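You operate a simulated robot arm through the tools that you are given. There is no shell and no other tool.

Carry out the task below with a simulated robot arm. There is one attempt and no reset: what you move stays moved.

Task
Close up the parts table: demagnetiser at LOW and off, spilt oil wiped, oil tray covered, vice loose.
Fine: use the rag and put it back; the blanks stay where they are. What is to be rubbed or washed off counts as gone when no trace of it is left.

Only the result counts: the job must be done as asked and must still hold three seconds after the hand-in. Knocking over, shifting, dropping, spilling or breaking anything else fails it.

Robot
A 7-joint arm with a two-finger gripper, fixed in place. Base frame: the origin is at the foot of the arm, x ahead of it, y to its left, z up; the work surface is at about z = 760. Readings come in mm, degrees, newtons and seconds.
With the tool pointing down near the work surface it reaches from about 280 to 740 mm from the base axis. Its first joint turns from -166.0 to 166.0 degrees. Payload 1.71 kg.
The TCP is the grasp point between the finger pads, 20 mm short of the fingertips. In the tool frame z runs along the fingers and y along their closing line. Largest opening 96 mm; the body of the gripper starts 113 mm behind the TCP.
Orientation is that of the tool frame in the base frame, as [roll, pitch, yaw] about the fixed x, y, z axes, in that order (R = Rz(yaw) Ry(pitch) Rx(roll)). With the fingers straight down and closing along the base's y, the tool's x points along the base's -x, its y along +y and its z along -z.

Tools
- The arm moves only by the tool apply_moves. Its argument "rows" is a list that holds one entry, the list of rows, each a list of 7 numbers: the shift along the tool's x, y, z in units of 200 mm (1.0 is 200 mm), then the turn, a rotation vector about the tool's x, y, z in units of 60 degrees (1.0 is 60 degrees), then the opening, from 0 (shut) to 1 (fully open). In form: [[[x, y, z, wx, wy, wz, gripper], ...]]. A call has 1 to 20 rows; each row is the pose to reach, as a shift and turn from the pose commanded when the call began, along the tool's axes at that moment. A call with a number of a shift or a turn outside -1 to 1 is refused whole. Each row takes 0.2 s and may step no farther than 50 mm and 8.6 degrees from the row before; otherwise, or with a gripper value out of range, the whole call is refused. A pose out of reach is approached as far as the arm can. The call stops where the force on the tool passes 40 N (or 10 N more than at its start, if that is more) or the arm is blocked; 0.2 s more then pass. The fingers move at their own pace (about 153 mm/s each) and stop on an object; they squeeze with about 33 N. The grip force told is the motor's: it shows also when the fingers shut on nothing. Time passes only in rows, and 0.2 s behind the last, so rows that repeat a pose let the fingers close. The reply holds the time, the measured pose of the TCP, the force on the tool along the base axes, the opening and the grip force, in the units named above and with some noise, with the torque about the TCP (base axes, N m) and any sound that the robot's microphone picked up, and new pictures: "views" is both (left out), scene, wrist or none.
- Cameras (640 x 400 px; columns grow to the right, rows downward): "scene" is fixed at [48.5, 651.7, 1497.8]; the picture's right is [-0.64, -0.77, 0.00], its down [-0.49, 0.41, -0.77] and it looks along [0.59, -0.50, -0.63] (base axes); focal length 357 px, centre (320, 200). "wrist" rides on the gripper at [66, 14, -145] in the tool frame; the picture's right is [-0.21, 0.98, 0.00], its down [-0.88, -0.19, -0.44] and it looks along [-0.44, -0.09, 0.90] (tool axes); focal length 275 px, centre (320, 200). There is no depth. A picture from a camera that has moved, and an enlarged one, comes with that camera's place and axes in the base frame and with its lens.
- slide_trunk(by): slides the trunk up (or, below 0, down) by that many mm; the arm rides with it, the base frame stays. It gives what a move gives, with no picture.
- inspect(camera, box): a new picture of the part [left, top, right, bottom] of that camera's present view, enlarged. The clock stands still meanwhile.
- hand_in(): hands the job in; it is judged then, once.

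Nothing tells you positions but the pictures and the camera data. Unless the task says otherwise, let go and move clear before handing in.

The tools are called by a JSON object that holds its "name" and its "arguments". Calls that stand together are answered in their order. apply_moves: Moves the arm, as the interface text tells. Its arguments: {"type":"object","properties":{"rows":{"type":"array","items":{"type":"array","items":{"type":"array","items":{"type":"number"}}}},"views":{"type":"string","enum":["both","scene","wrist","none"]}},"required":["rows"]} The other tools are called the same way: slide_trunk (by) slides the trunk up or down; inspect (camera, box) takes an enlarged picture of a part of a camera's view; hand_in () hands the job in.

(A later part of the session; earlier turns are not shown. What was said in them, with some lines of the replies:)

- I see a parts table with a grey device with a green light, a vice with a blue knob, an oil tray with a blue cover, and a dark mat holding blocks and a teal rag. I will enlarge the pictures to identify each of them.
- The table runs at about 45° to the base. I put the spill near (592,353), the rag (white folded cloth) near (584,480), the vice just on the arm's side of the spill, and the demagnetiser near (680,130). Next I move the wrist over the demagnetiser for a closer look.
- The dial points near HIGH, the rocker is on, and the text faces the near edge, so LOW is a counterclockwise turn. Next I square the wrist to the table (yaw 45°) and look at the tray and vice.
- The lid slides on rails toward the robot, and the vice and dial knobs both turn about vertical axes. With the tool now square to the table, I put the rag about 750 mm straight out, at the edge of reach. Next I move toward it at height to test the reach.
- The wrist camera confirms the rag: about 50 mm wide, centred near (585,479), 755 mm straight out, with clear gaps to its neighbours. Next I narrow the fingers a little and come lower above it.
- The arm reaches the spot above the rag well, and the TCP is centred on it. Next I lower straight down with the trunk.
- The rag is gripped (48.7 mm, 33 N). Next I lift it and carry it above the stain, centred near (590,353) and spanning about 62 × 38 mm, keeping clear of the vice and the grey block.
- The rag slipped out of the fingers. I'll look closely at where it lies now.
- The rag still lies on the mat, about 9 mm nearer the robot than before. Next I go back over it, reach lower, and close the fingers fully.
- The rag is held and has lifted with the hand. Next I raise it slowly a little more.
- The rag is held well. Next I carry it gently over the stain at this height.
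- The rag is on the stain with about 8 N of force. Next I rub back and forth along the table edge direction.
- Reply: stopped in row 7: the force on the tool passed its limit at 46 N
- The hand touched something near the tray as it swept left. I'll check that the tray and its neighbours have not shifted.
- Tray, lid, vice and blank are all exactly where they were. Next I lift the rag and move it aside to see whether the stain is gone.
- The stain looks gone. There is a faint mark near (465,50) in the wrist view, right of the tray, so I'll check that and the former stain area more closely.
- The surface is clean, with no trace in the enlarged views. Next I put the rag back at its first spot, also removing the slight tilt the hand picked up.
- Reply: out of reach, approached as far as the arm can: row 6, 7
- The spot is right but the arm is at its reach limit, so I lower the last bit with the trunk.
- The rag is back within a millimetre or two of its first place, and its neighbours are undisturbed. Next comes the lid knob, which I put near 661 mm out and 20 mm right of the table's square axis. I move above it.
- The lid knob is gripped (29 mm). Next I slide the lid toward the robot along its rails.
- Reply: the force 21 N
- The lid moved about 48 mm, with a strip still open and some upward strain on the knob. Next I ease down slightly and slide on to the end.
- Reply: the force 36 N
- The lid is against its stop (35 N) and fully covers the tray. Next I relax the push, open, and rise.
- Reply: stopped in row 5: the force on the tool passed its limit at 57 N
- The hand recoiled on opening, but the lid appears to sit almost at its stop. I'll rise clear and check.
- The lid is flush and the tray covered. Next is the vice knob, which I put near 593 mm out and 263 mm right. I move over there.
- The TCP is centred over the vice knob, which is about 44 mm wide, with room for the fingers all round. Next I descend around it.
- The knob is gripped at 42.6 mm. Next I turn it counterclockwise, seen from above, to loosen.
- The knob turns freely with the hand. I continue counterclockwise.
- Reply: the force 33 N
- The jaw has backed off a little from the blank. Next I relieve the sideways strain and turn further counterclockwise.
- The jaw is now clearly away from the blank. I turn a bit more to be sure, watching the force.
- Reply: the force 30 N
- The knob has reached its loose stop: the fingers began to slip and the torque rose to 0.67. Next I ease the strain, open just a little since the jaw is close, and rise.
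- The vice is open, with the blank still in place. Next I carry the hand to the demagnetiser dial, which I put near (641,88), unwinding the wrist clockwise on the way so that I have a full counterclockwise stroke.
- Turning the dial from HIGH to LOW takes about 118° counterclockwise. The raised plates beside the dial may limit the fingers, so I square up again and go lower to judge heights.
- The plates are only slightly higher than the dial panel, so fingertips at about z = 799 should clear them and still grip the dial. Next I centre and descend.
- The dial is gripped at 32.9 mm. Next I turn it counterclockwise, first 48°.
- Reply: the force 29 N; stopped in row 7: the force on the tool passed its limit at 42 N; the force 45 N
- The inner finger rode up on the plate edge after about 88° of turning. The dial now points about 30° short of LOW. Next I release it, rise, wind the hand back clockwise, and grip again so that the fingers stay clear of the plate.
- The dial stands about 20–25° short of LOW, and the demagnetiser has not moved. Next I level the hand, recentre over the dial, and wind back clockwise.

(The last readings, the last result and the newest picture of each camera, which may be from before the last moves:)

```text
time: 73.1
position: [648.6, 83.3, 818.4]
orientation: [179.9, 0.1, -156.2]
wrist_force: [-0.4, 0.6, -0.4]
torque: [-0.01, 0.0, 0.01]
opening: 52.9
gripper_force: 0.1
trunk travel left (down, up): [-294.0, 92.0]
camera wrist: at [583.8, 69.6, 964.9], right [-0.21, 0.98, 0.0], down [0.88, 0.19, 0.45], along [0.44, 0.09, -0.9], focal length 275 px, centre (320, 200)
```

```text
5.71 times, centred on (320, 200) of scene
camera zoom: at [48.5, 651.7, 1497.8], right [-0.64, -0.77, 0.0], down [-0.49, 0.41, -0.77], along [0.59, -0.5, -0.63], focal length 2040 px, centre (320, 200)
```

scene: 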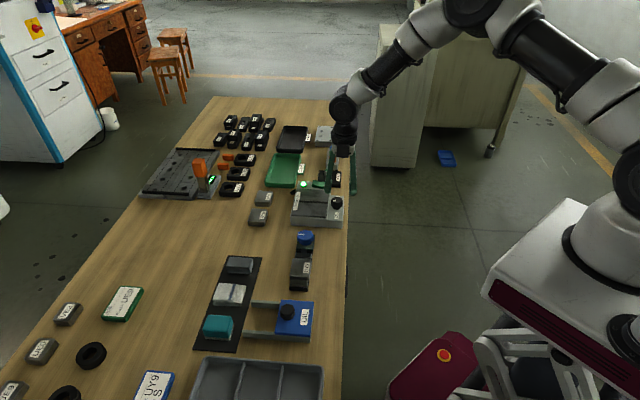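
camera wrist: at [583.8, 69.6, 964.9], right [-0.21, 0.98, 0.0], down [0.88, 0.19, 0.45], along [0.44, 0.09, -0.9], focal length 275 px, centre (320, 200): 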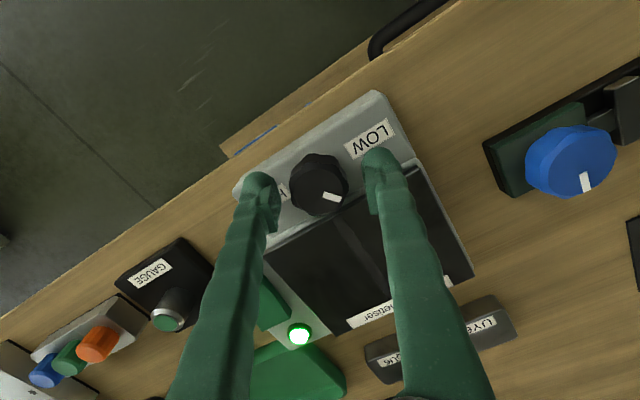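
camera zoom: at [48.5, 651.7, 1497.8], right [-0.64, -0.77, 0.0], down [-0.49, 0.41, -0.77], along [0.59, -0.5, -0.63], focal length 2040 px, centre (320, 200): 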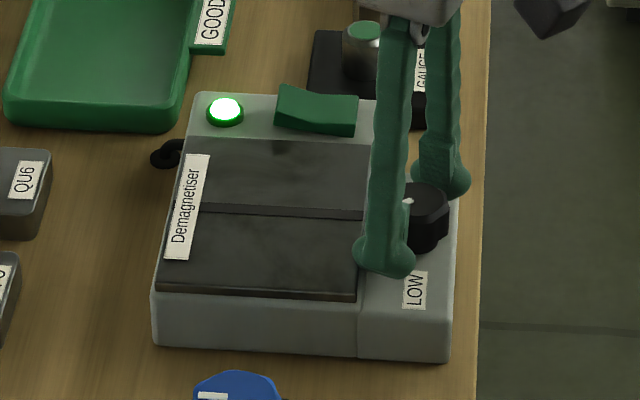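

No contact, and the dial is centred. Next I close and turn counterclockwise toward LOW.

{"name": "apply_moves", "arguments": {"rows": [[[0, 0, 0, 0, 0, 0, 0.2], [0, 0, 0, 0, 0, 0, 0], [0, 0, 0, 0, 0, 0, 0], [0, 0, 0, 0, 0, -0.1, 0], [0, 0, 0, 0, 0, -0.2, 0], [0, 0, 0, 0, 0, -0.3, 0], [0, 0, 0, 0, 0, -0.36, 0], [0, 0, 0, 0, 0, -0.36, 0]]], "views": "wrist"}}

{"name": "inspect", "arguments": {"camera": "wrist", "box": [200, 80, 440, 260]}}

```text
time: 74.9
position: [647.8, 83.5, 820.7]
orientation: [-179.9, 0.1, -134.5]
wrist_force: [1.2, 4.2, -3.8]
torque: [0.15, -0.08, 0.01]
opening: 32.7
gripper_force: 35.2
trunk travel left (down, up): [-294.0, 92.0]
camera wrist: at [593.6, 46.3, 964.8], right [-0.55, 0.83, 0.0], down [0.75, 0.5, 0.45], along [0.37, 0.25, -0.9], focal length 275 px, centre (320, 200)
```

wrist: 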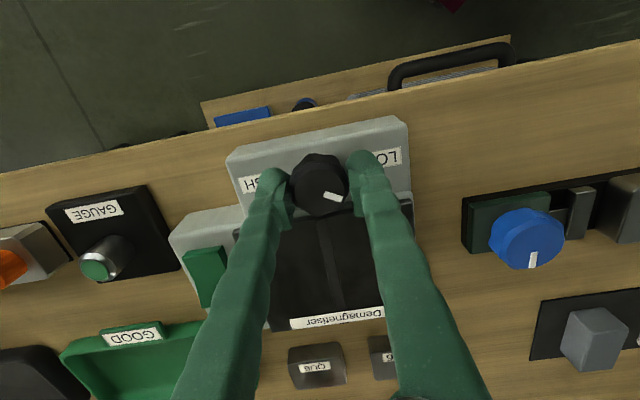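

```text
2.22 times, centred on (320, 170) of wrist
camera zoom: at [593.6, 46.3, 964.8], right [-0.55, 0.83, 0.0], down [0.75, 0.5, 0.45], along [0.37, 0.25, -0.9], focal length 612 px, centre (320, 267)
```

zoom: 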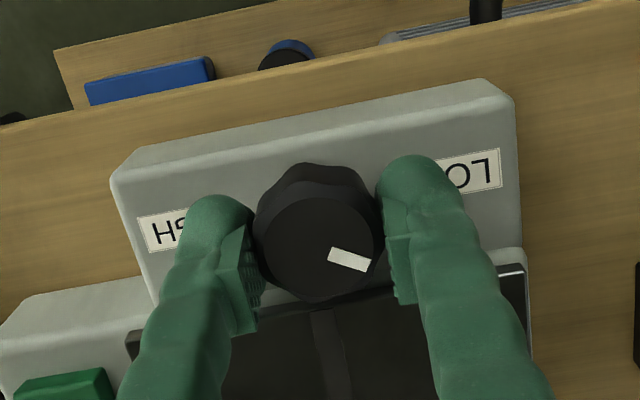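

The pointer is now about 52° toward LOW, against 60° for HIGH on the other side. I turn a bit more, watching for the stop.

{"name": "apply_moves", "arguments": {"rows": [[[0, 0, 0, 0, 0, -0.06, 0], [0, 0, 0, 0, 0, -0.12, 0], [0, 0, 0, 0, 0, -0.18, 0], [0, 0, 0, 0, 0, -0.18, 0]]], "views": "none"}}

{"name": "inspect", "arguments": {"camera": "wrist", "box": [200, 80, 440, 260]}}

```text
time: 75.9
position: [648.2, 82.2, 820.1]
orientation: [179.9, 0.0, -123.7]
wrist_force: [-3.7, 5.5, -3.5]
torque: [0.02, 0.1, -0.45]
opening: 32.7
gripper_force: 34.8
trunk travel left (down, up): [-294.0, 92.0]
```

```text
2.22 times, centred on (320, 170) of wrist
camera zoom: at [601.1, 36.3, 965.1], right [-0.7, 0.71, 0.0], down [0.64, 0.63, 0.44], along [0.32, 0.31, -0.9], focal length 612 px, centre (320, 267)
```

zoom: 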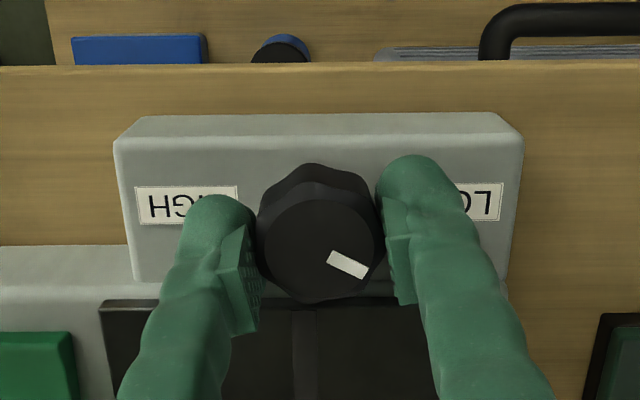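

{"name": "apply_moves", "arguments": {"rows": [[[0, 0, 0, 0, 0, -0.06, 0], [0, 0, 0, 0, 0, -0.12, 0], [0, 0, 0, 0, 0, -0.12, 0]]], "views": "none"}}

{"name": "inspect", "arguments": {"camera": "wrist", "box": [200, 80, 440, 260]}}

```text
time: 76.7
position: [648.3, 84.1, 821.6]
orientation: [-180.0, 0.1, -116.4]
wrist_force: [-4.6, 5.3, -2.0]
torque: [0.06, 0.08, -0.53]
opening: 32.7
gripper_force: 35.3
trunk travel left (down, up): [-294.0, 92.0]
```

```text
2.22 times, centred on (320, 170) of wrist
camera zoom: at [607.2, 30.8, 965.3], right [-0.78, 0.62, 0.0], down [0.56, 0.7, 0.45], along [0.28, 0.35, -0.9], focal length 612 px, centre (320, 267)
```

zoom: 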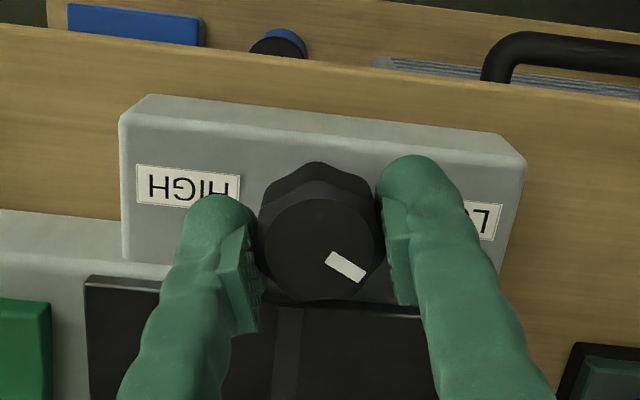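

The dial is against its LOW stop, since the fingers now slip with 0.5 N·m of torque. Next I release, rise, and look at the rocker.

{"name": "apply_moves", "arguments": {"rows": [[[0, 0, 0, 0, 0, 0, 0.2], [0, 0, 0, 0, 0, 0, 0.5], [0, 0, 0, 0, 0, 0, 0.5], [0, 0, -0.05, 0, 0, 0, 0.5], [0, 0, -0.2, 0, 0, 0, 0.5], [0, 0, -0.4, 0, 0, 0, 0.5], [0, 0, -0.4, 0, 0, 0, 0.5]]]}}

{"name": "inspect", "arguments": {"camera": "wrist", "box": [180, 100, 420, 280]}}

{"name": "inspect", "arguments": {"camera": "scene", "box": [285, 155, 365, 235]}}

```text
time: 78.3
position: [649.8, 82.3, 902.0]
orientation: [-180.0, 0.0, -116.5]
wrist_force: [0.6, 0.7, -0.5]
torque: [0.04, 0.01, 0.01]
opening: 47.7
gripper_force: 0.0
trunk travel left (down, up): [-294.0, 92.0]
camera wrist: at [607.8, 30.3, 1047.5], right [-0.78, 0.62, 0.0], down [0.56, 0.7, 0.45], along [0.28, 0.35, -0.9], focal length 275 px, centre (320, 200)
```

scene: 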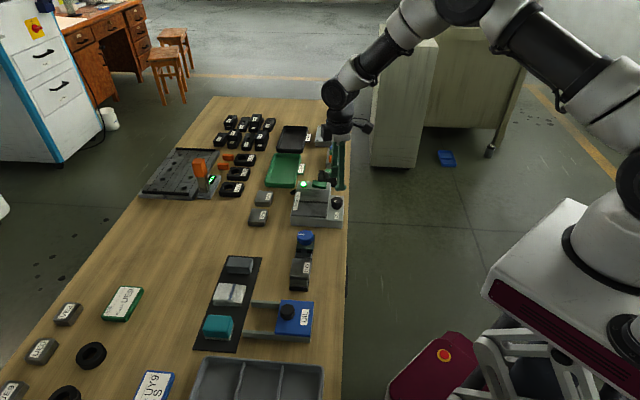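
wrist: 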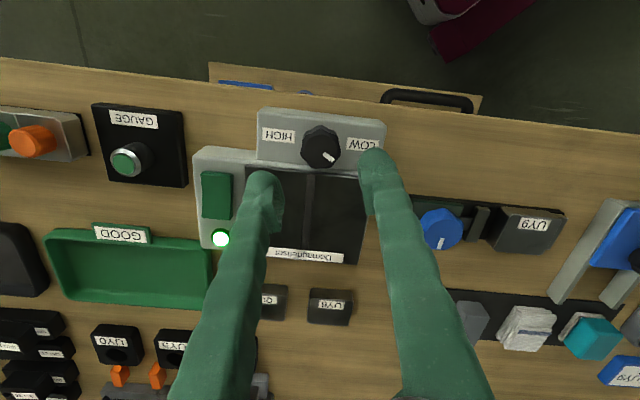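

```text
2.22 times, centred on (300, 190) of wrist
camera zoom: at [607.8, 30.3, 1047.5], right [-0.78, 0.62, 0.0], down [0.56, 0.7, 0.45], along [0.28, 0.35, -0.9], focal length 612 px, centre (364, 222)
```

zoom: 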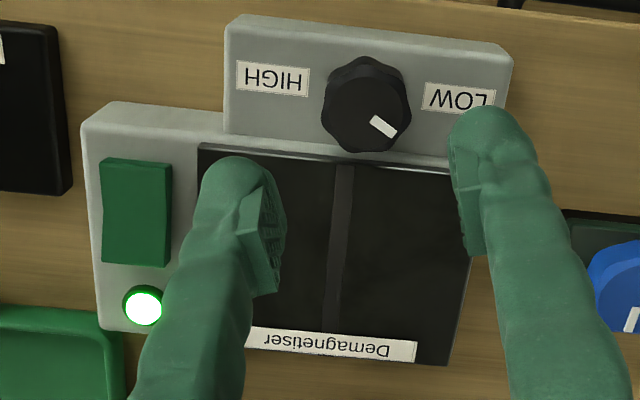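

```text
5.00 times, centred on (325, 195) of scene
camera zoom: at [48.5, 651.7, 1497.8], right [-0.64, -0.77, 0.0], down [-0.49, 0.41, -0.77], along [0.59, -0.5, -0.63], focal length 1785 px, centre (295, 225)
```

zoom: 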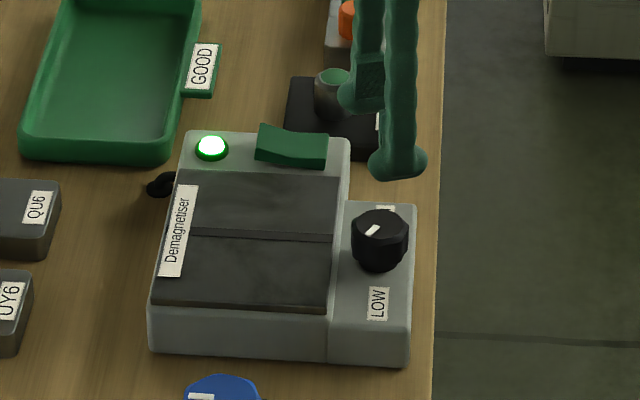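

The dial points to LOW. Next I study the rocker's profile to see which end is raised.

{"name": "inspect", "arguments": {"camera": "scene", "box": [310, 172, 345, 197]}}

{"name": "inspect", "arguments": {"camera": "wrist", "box": [185, 140, 265, 260]}}

{"name": "apply_moves", "arguments": {"rows": [[[-0.011, -0.036, 0, 0, 0, 0.12, 0.3], [-0.022, -0.072, 0, 0, 0, 0.24, 0], [-0.033, -0.108, 0, 0, 0, 0.36, 0], [-0.044, -0.145, 0, 0, 0, 0.48, 0], [-0.055, -0.18, 0, 0, 0, 0.6, 0], [-0.066, -0.22, 0, 0, 0, 0.72, 0], [-0.077, -0.255, 0, 0, 0, 0.84, 0], [-0.089, -0.291, 0, 0, 0, 0.975, 0], [-0.089, -0.291, 0, 0, 0, 0.975, 0]]]}}

{"name": "inspect", "arguments": {"camera": "wrist", "box": [200, 100, 440, 280]}}

```text
16.00 times, centred on (328, 184) of scene
camera zoom: at [48.5, 651.7, 1497.8], right [-0.64, -0.77, 0.0], down [-0.49, 0.41, -0.77], along [0.59, -0.5, -0.63], focal length 5711 px, centre (200, 448)
```

zoom: 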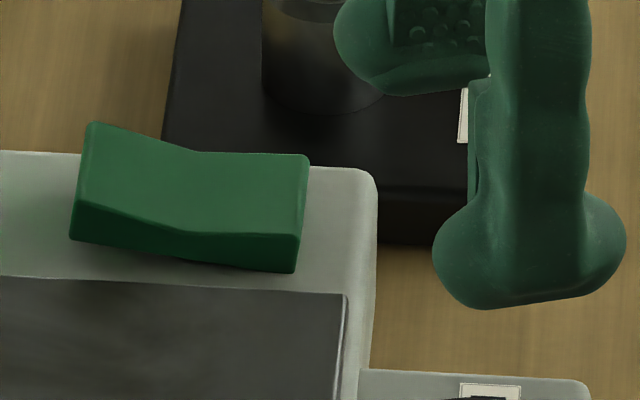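

```text
3.33 times, centred on (225, 200) of wrist
camera zoom: at [607.8, 30.3, 1047.5], right [-0.78, 0.62, 0.0], down [0.56, 0.7, 0.45], along [0.28, 0.35, -0.9], focal length 918 px, centre (637, 200)
```

zoom: 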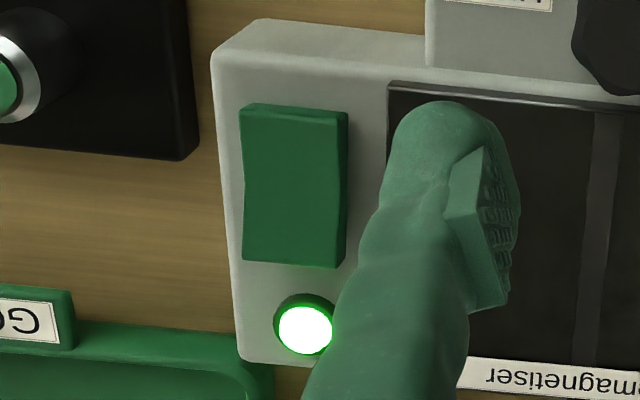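

```text
time: 80.3
position: [709.2, 73.2, 900.5]
orientation: [179.9, 0.1, -175.0]
wrist_force: [0.0, 0.9, 0.6]
torque: [-0.01, 0.0, 0.0]
opening: 0.0
gripper_force: 29.5
trunk travel left (down, up): [-294.0, 92.0]
camera wrist: at [642.9, 81.0, 1046.1], right [0.12, 0.99, 0.0], down [0.89, -0.11, 0.45], along [0.44, -0.05, -0.9], focal length 275 px, centre (320, 200)
```

scene: 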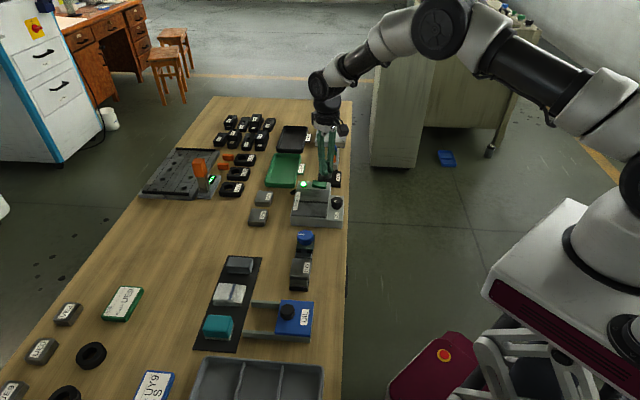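
wrist: 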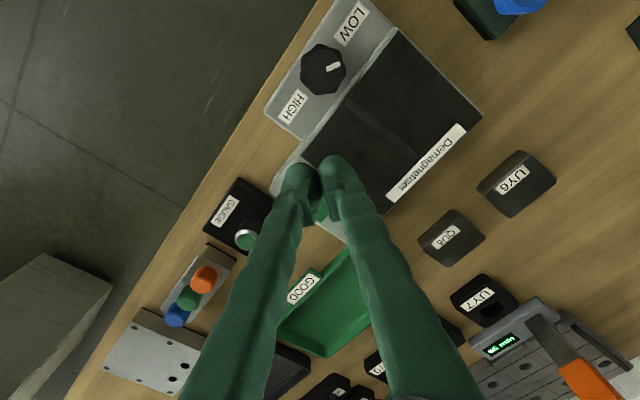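

```text
2.22 times, centred on (320, 190) of wrist
camera zoom: at [642.9, 81.0, 1046.1], right [0.12, 0.99, 0.0], down [0.89, -0.11, 0.45], along [0.44, -0.05, -0.9], focal length 612 px, centre (320, 222)
```

zoom: 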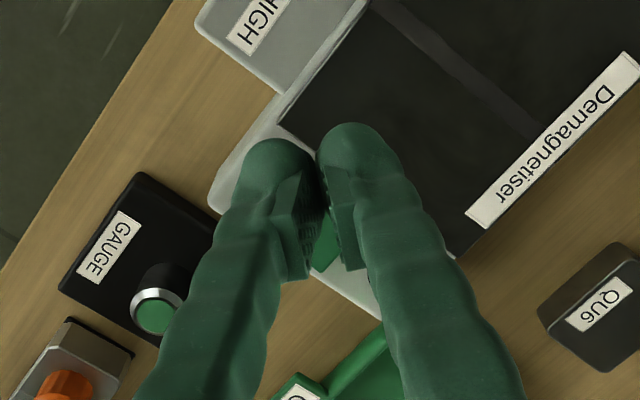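

The rocker's end next to the green lamp is raised, so pressing that end should switch the unit off. I aim at about (774,70) with closed fingers tilted 20° outward for reach, and go above it first.

{"name": "apply_moves", "arguments": {"rows": [[[-0.072, -0.011, 0, 0, -0.083, 0, 0], [-0.144, -0.022, 0.06, 0, -0.166, 0, 0], [-0.216, -0.033, 0.14, 0, -0.25, 0, 0], [-0.287, -0.044, 0.21, 0, -0.333, 0, 0], [-0.287, -0.044, 0.21, 0, -0.333, 0, 0]]]}}

{"name": "inspect", "arguments": {"camera": "wrist", "box": [200, 100, 440, 280]}}

{"name": "inspect", "arguments": {"camera": "scene", "box": [290, 150, 350, 210]}}

```text
time: 81.5
position: [768.6, 69.7, 859.0]
orientation: [179.9, 20.1, -175.0]
wrist_force: [0.0, 0.1, -0.4]
torque: [-0.01, -0.05, 0.04]
opening: 0.0
gripper_force: 29.3
trunk travel left (down, up): [-294.0, 92.0]
camera wrist: at [656.9, 73.7, 972.9], right [0.11, 0.99, 0.07], down [0.68, -0.13, 0.72], along [0.72, -0.03, -0.69], focal length 275 px, centre (320, 200)
```

scene: 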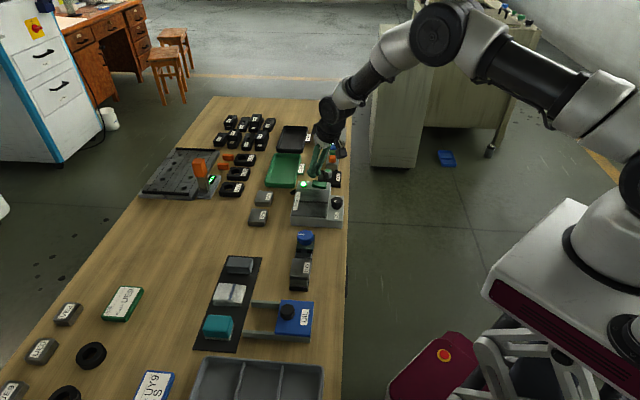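
wrist: 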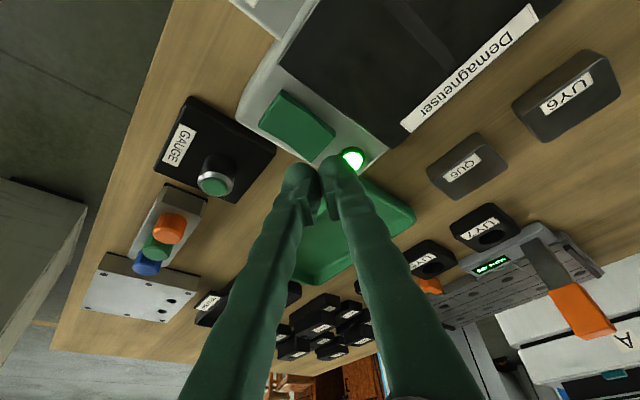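

```text
2.22 times, centred on (320, 190) of wrist
camera zoom: at [656.9, 73.7, 972.9], right [0.11, 0.99, 0.07], down [0.68, -0.13, 0.72], along [0.72, -0.03, -0.69], focal length 612 px, centre (320, 222)
```

zoom: 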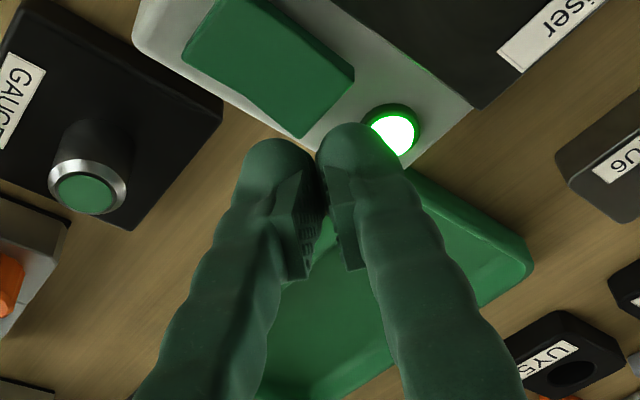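

```text
6.67 times, centred on (320, 180) of scene
camera zoom: at [48.5, 651.7, 1497.8], right [-0.64, -0.77, 0.0], down [-0.49, 0.41, -0.77], along [0.59, -0.5, -0.63], focal length 2380 px, centre (320, 333)
```

zoom: 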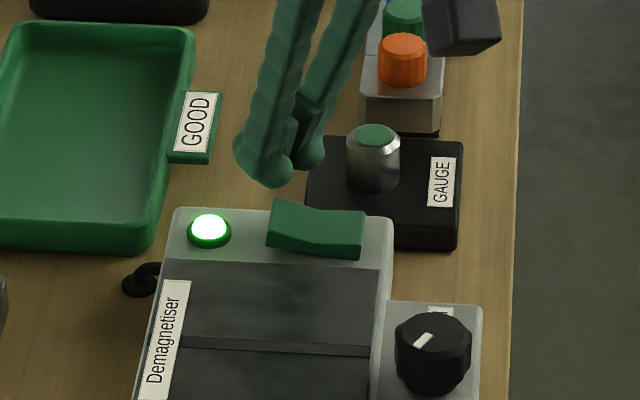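

{"name": "apply_moves", "arguments": {"rows": [[[0.017, 0.003, 0.047, 0, 0, 0, 0], [0.034, 0.003, 0.094, 0, 0, 0, 0], [0.0445, 0.003, 0.122, 0, 0, 0, 0], [0.05, 0.003, 0.136, 0, 0, 0, 0], [0.055, 0.003, 0.15, 0, 0, 0, 0], [0.055, 0.003, 0.15, 0, 0, 0, 0]]]}}

{"name": "inspect", "arguments": {"camera": "scene", "box": [290, 150, 350, 210]}}

{"name": "inspect", "arguments": {"camera": "wrist", "box": [200, 100, 440, 280]}}

```text
time: 82.9
position: [766.1, 70.3, 831.1]
orientation: [-180.0, 20.5, -175.0]
wrist_force: [-4.8, -1.2, 28.3]
torque: [-0.25, 0.15, -0.03]
opening: 0.0
gripper_force: 29.3
trunk travel left (down, up): [-294.0, 92.0]
heard: click
camera wrist: at [654.7, 74.1, 944.1], right [0.11, 0.99, 0.07], down [0.68, -0.13, 0.72], along [0.73, -0.03, -0.69], focal length 275 px, centre (320, 200)
```

scene: 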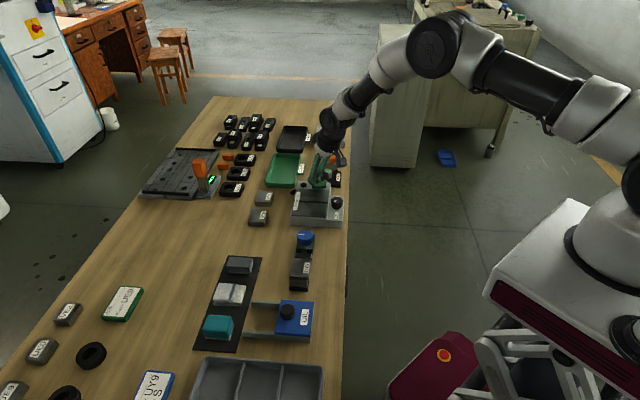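
wrist: 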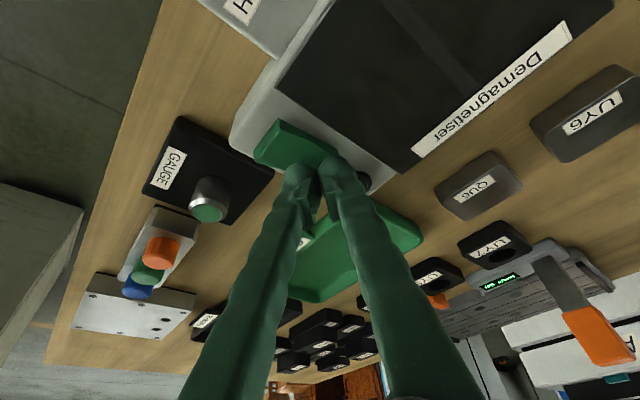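

```text
6.67 times, centred on (320, 180) of scene
camera zoom: at [48.5, 651.7, 1497.8], right [-0.64, -0.77, 0.0], down [-0.49, 0.41, -0.77], along [0.59, -0.5, -0.63], focal length 2380 px, centre (320, 333)
```

zoom: 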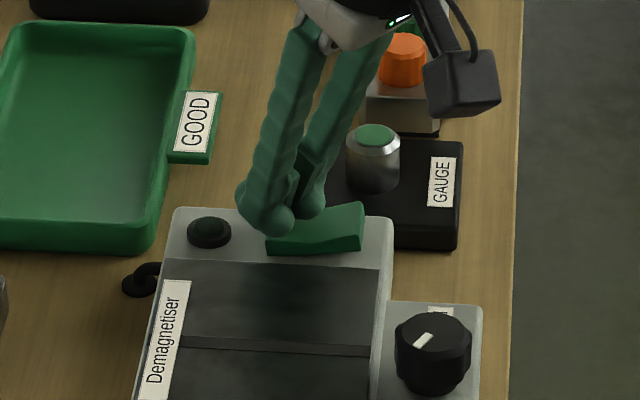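

```text
2.22 times, centred on (320, 190) of wrist
camera zoom: at [654.7, 74.1, 944.1], right [0.11, 0.99, 0.07], down [0.68, -0.13, 0.72], along [0.73, -0.03, -0.69], focal length 612 px, centre (320, 222)
```

zoom: 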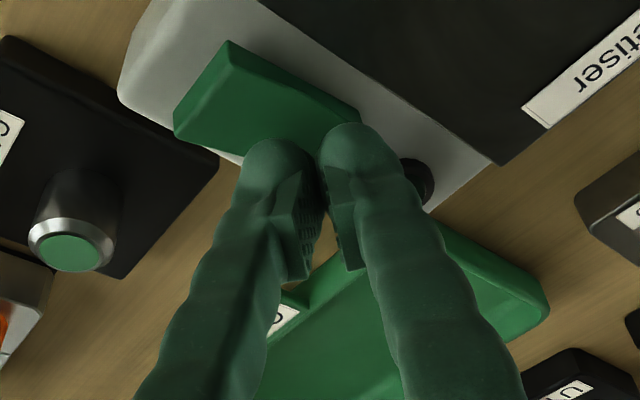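

A click was heard, the lamp is off and the rocker has flipped. Next I lift straight off and withdraw upward.

{"name": "apply_moves", "arguments": {"rows": [[[-0.02, 0, -0.055, 0, 0, 0, 0], [-0.05, 0, -0.14, 0, 0, 0, 0], [-0.09, 0, -0.26, 0, 0, 0, 0], [-0.14, 0, -0.4, 0, 0, 0, 0], [-0.1, 0, -0.55, 0, 0.1, 0, 0], [0.0, 0, -0.7, 0, 0.22, 0, 0], [0.15, 0, -0.75, 0, 0.333, 0, 0.3], [0.3, 0, -0.8, 0, 0.333, 0, 0.3], [0.3, 0, -0.8, 0, 0.333, 0, 0.3]]]}}

{"name": "inspect", "arguments": {"camera": "scene", "box": [280, 150, 360, 230]}}

{"name": "inspect", "arguments": {"camera": "scene", "box": [190, 220, 330, 360]}}

{"name": "inspect", "arguments": {"camera": "scene", "box": [250, 240, 310, 300]}}

```text
time: 84.9
position: [657.0, 58.8, 956.2]
orientation: [179.9, 0.0, -174.9]
wrist_force: [0.1, -0.6, 0.0]
torque: [-0.03, 0.04, -0.01]
opening: 28.8
gripper_force: 0.0
trunk travel left (down, up): [-294.0, 92.0]
camera wrist: at [590.5, 67.0, 1100.5], right [0.12, 0.99, 0.0], down [0.89, -0.11, 0.44], along [0.44, -0.05, -0.9], focal length 275 px, centre (320, 200)
```

scene: 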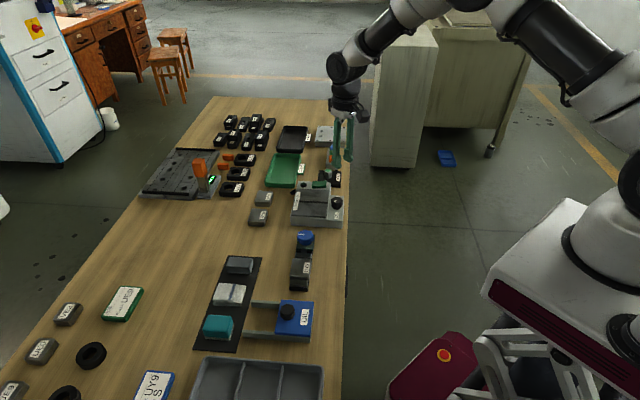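
wrist: 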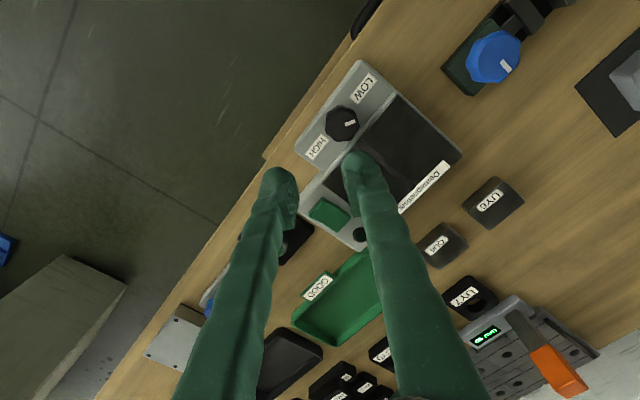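

```text
5.00 times, centred on (320, 190) of scene
camera zoom: at [48.5, 651.7, 1497.8], right [-0.64, -0.77, 0.0], down [-0.49, 0.41, -0.77], along [0.59, -0.5, -0.63], focal length 1785 px, centre (320, 250)
```

zoom: 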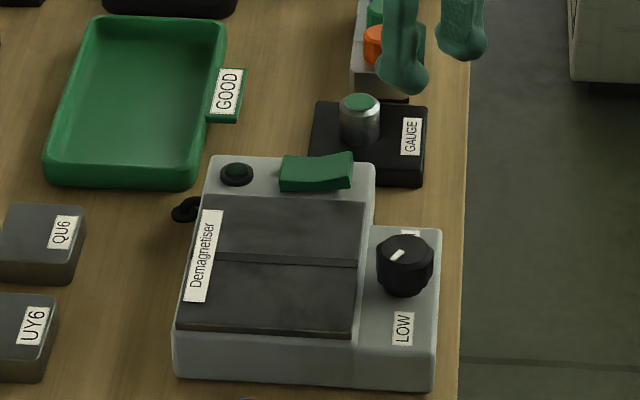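

```text
2.86 times, centred on (260, 290) of scene
camera zoom: at [48.5, 651.7, 1497.8], right [-0.64, -0.77, 0.0], down [-0.49, 0.41, -0.77], along [0.59, -0.5, -0.63], focal length 1020 px, centre (491, -57)
```

zoom: 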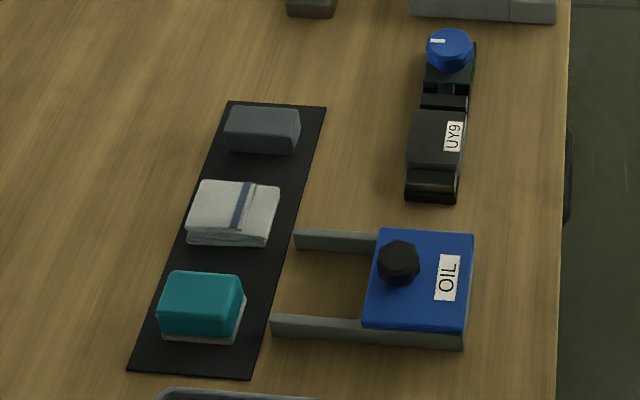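

```text
6.67 times, centred on (280, 270) of scene
camera zoom: at [48.5, 651.7, 1497.8], right [-0.64, -0.77, 0.0], down [-0.49, 0.41, -0.77], along [0.59, -0.5, -0.63], focal length 2380 px, centre (587, -267)
```

zoom: 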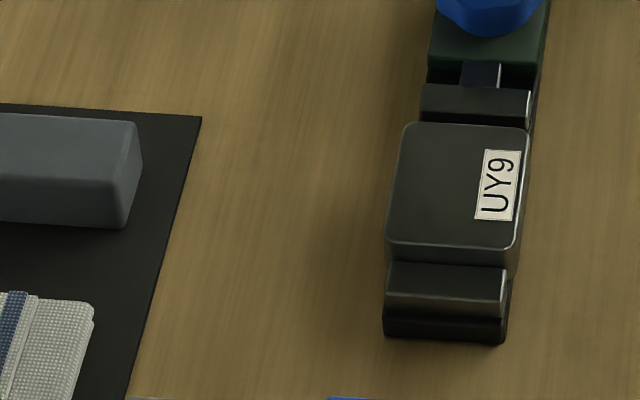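

The demagnetiser is at LOW with its lamp off, the vice is open, the lid closed, and the rag and blanks are in place. Before handing in, I take one close look with the wrist camera at the wiped spot and the lid edge.

{"name": "apply_moves", "arguments": {"rows": [[[0.05, 0.15, 0, 0, 0, 0, 0.6], [0.1, 0.3, 0, 0, 0, 0, 1], [0.15, 0.45, 0, 0, 0, 0, 1], [0.19, 0.6, 0, 0, 0, 0, 1], [0.23, 0.725, 0, 0, 0, 0, 1]]], "views": "none"}}

{"name": "apply_moves", "arguments": {"rows": [[[0.05, 0.15, 0, 0, 0, 0, 1], [0.1, 0.3, 0, 0, 0, 0, 1], [0.15, 0.45, 0, 0, 0, 0, 1], [0.19, 0.6, 0, 0, 0, 0, 1], [0.23, 0.725, 0, 0, 0, 0, 1], [0.23, 0.725, 0, 0, 0, 0, 1]]]}}

{"name": "inspect", "arguments": {"camera": "wrist", "box": [240, 120, 400, 240]}}

{"name": "inspect", "arguments": {"camera": "wrist", "box": [330, 20, 530, 170]}}

```text
time: 86.1
position: [597.2, 200.9, 955.9]
orientation: [-180.0, 0.1, -175.1]
wrist_force: [0.2, 1.4, -0.7]
torque: [0.0, 0.01, 0.0]
opening: 96.1
gripper_force: 0.1
trunk travel left (down, up): [-294.0, 92.0]
```

```text
time: 87.5
position: [536.6, 341.8, 956.6]
orientation: [-180.0, 0.0, -175.1]
wrist_force: [0.0, 0.7, -0.2]
torque: [-0.02, 0.0, 0.0]
opening: 96.1
gripper_force: 0.0
trunk travel left (down, up): [-294.0, 92.0]
camera wrist: at [470.8, 349.7, 1102.1], right [0.12, 0.99, 0.0], down [0.89, -0.11, 0.45], along [0.44, -0.05, -0.9], focal length 275 px, centre (320, 200)
```

scene: 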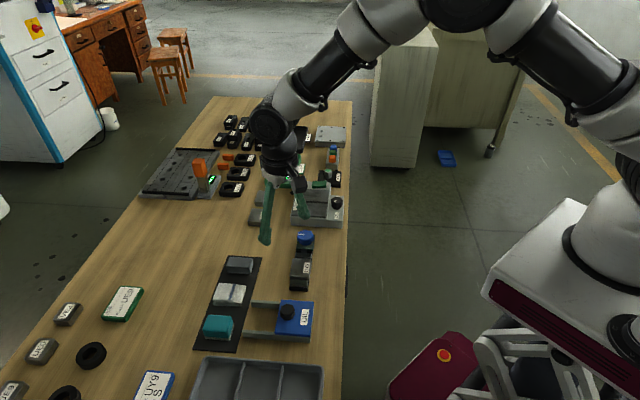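
wrist: 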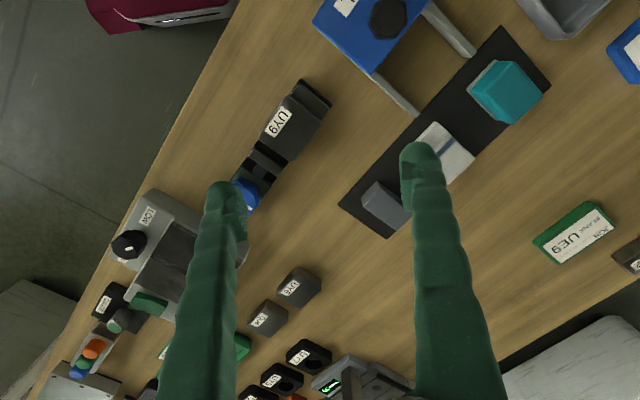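

```text
3.33 times, centred on (320, 180) of wrist
camera zoom: at [470.8, 349.7, 1102.1], right [0.12, 0.99, 0.0], down [0.89, -0.11, 0.45], along [0.44, -0.05, -0.9], focal length 918 px, centre (320, 267)
```

zoom: 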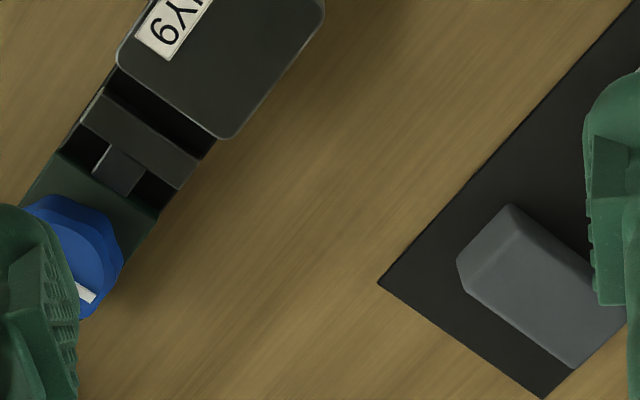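

```text
2.67 times, centred on (430, 95) of wrist
camera zoom: at [470.8, 349.7, 1102.1], right [0.12, 0.99, 0.0], down [0.89, -0.11, 0.45], along [0.44, -0.05, -0.9], focal length 734 px, centre (27, 480)
```

zoom: 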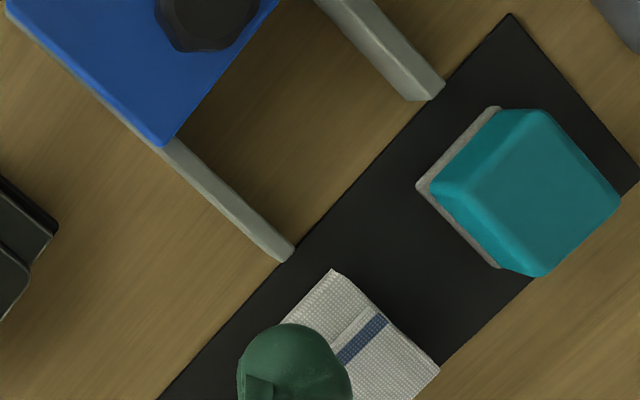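

The wiped spot shows bare clean wood. The rag, blanks, lid, vice and demagnetiser are all in the state the task asks for, and the open hand is well clear, so I hand in.

{"name": "hand_in", "arguments": {}}

```text
The job is handed in.
```

The parts table is closed up and handed in. I have no verdict from the judging, only what I could see and feel at the end:

- **Demagnetiser:** the dial is against its LOW stop. I pressed the rocker, heard a click, and the lamp went out.
- **Spilt oil:** wiped away with the rag. Close views from both cameras show clean wood.
- **Rag:** back on its mat within about 2 mm of where it started. It slipped out of the fingers on the first lift and dropped onto the mat, shifting about 9 mm, so I gripped it again.
- **Oil tray:** I slid the lid to its stop. When the fingers opened the hand recoiled and the lid may have eased back by under 1 mm. It still covers the tray.
- **Vice:** the knob is turned to its loose stop and the jaw has backed off. Blank UY9 is still where it was.

I touched other things twice with more force than intended:

- **Oil tray side:** while I was rubbing, the hand hit something beside the tray at 46 N, most likely its rail.
- **Demagnetiser plate edge:** while I was turning the dial, a finger rode up on the edge at 42 N.

Close views after each showed nothing had moved.
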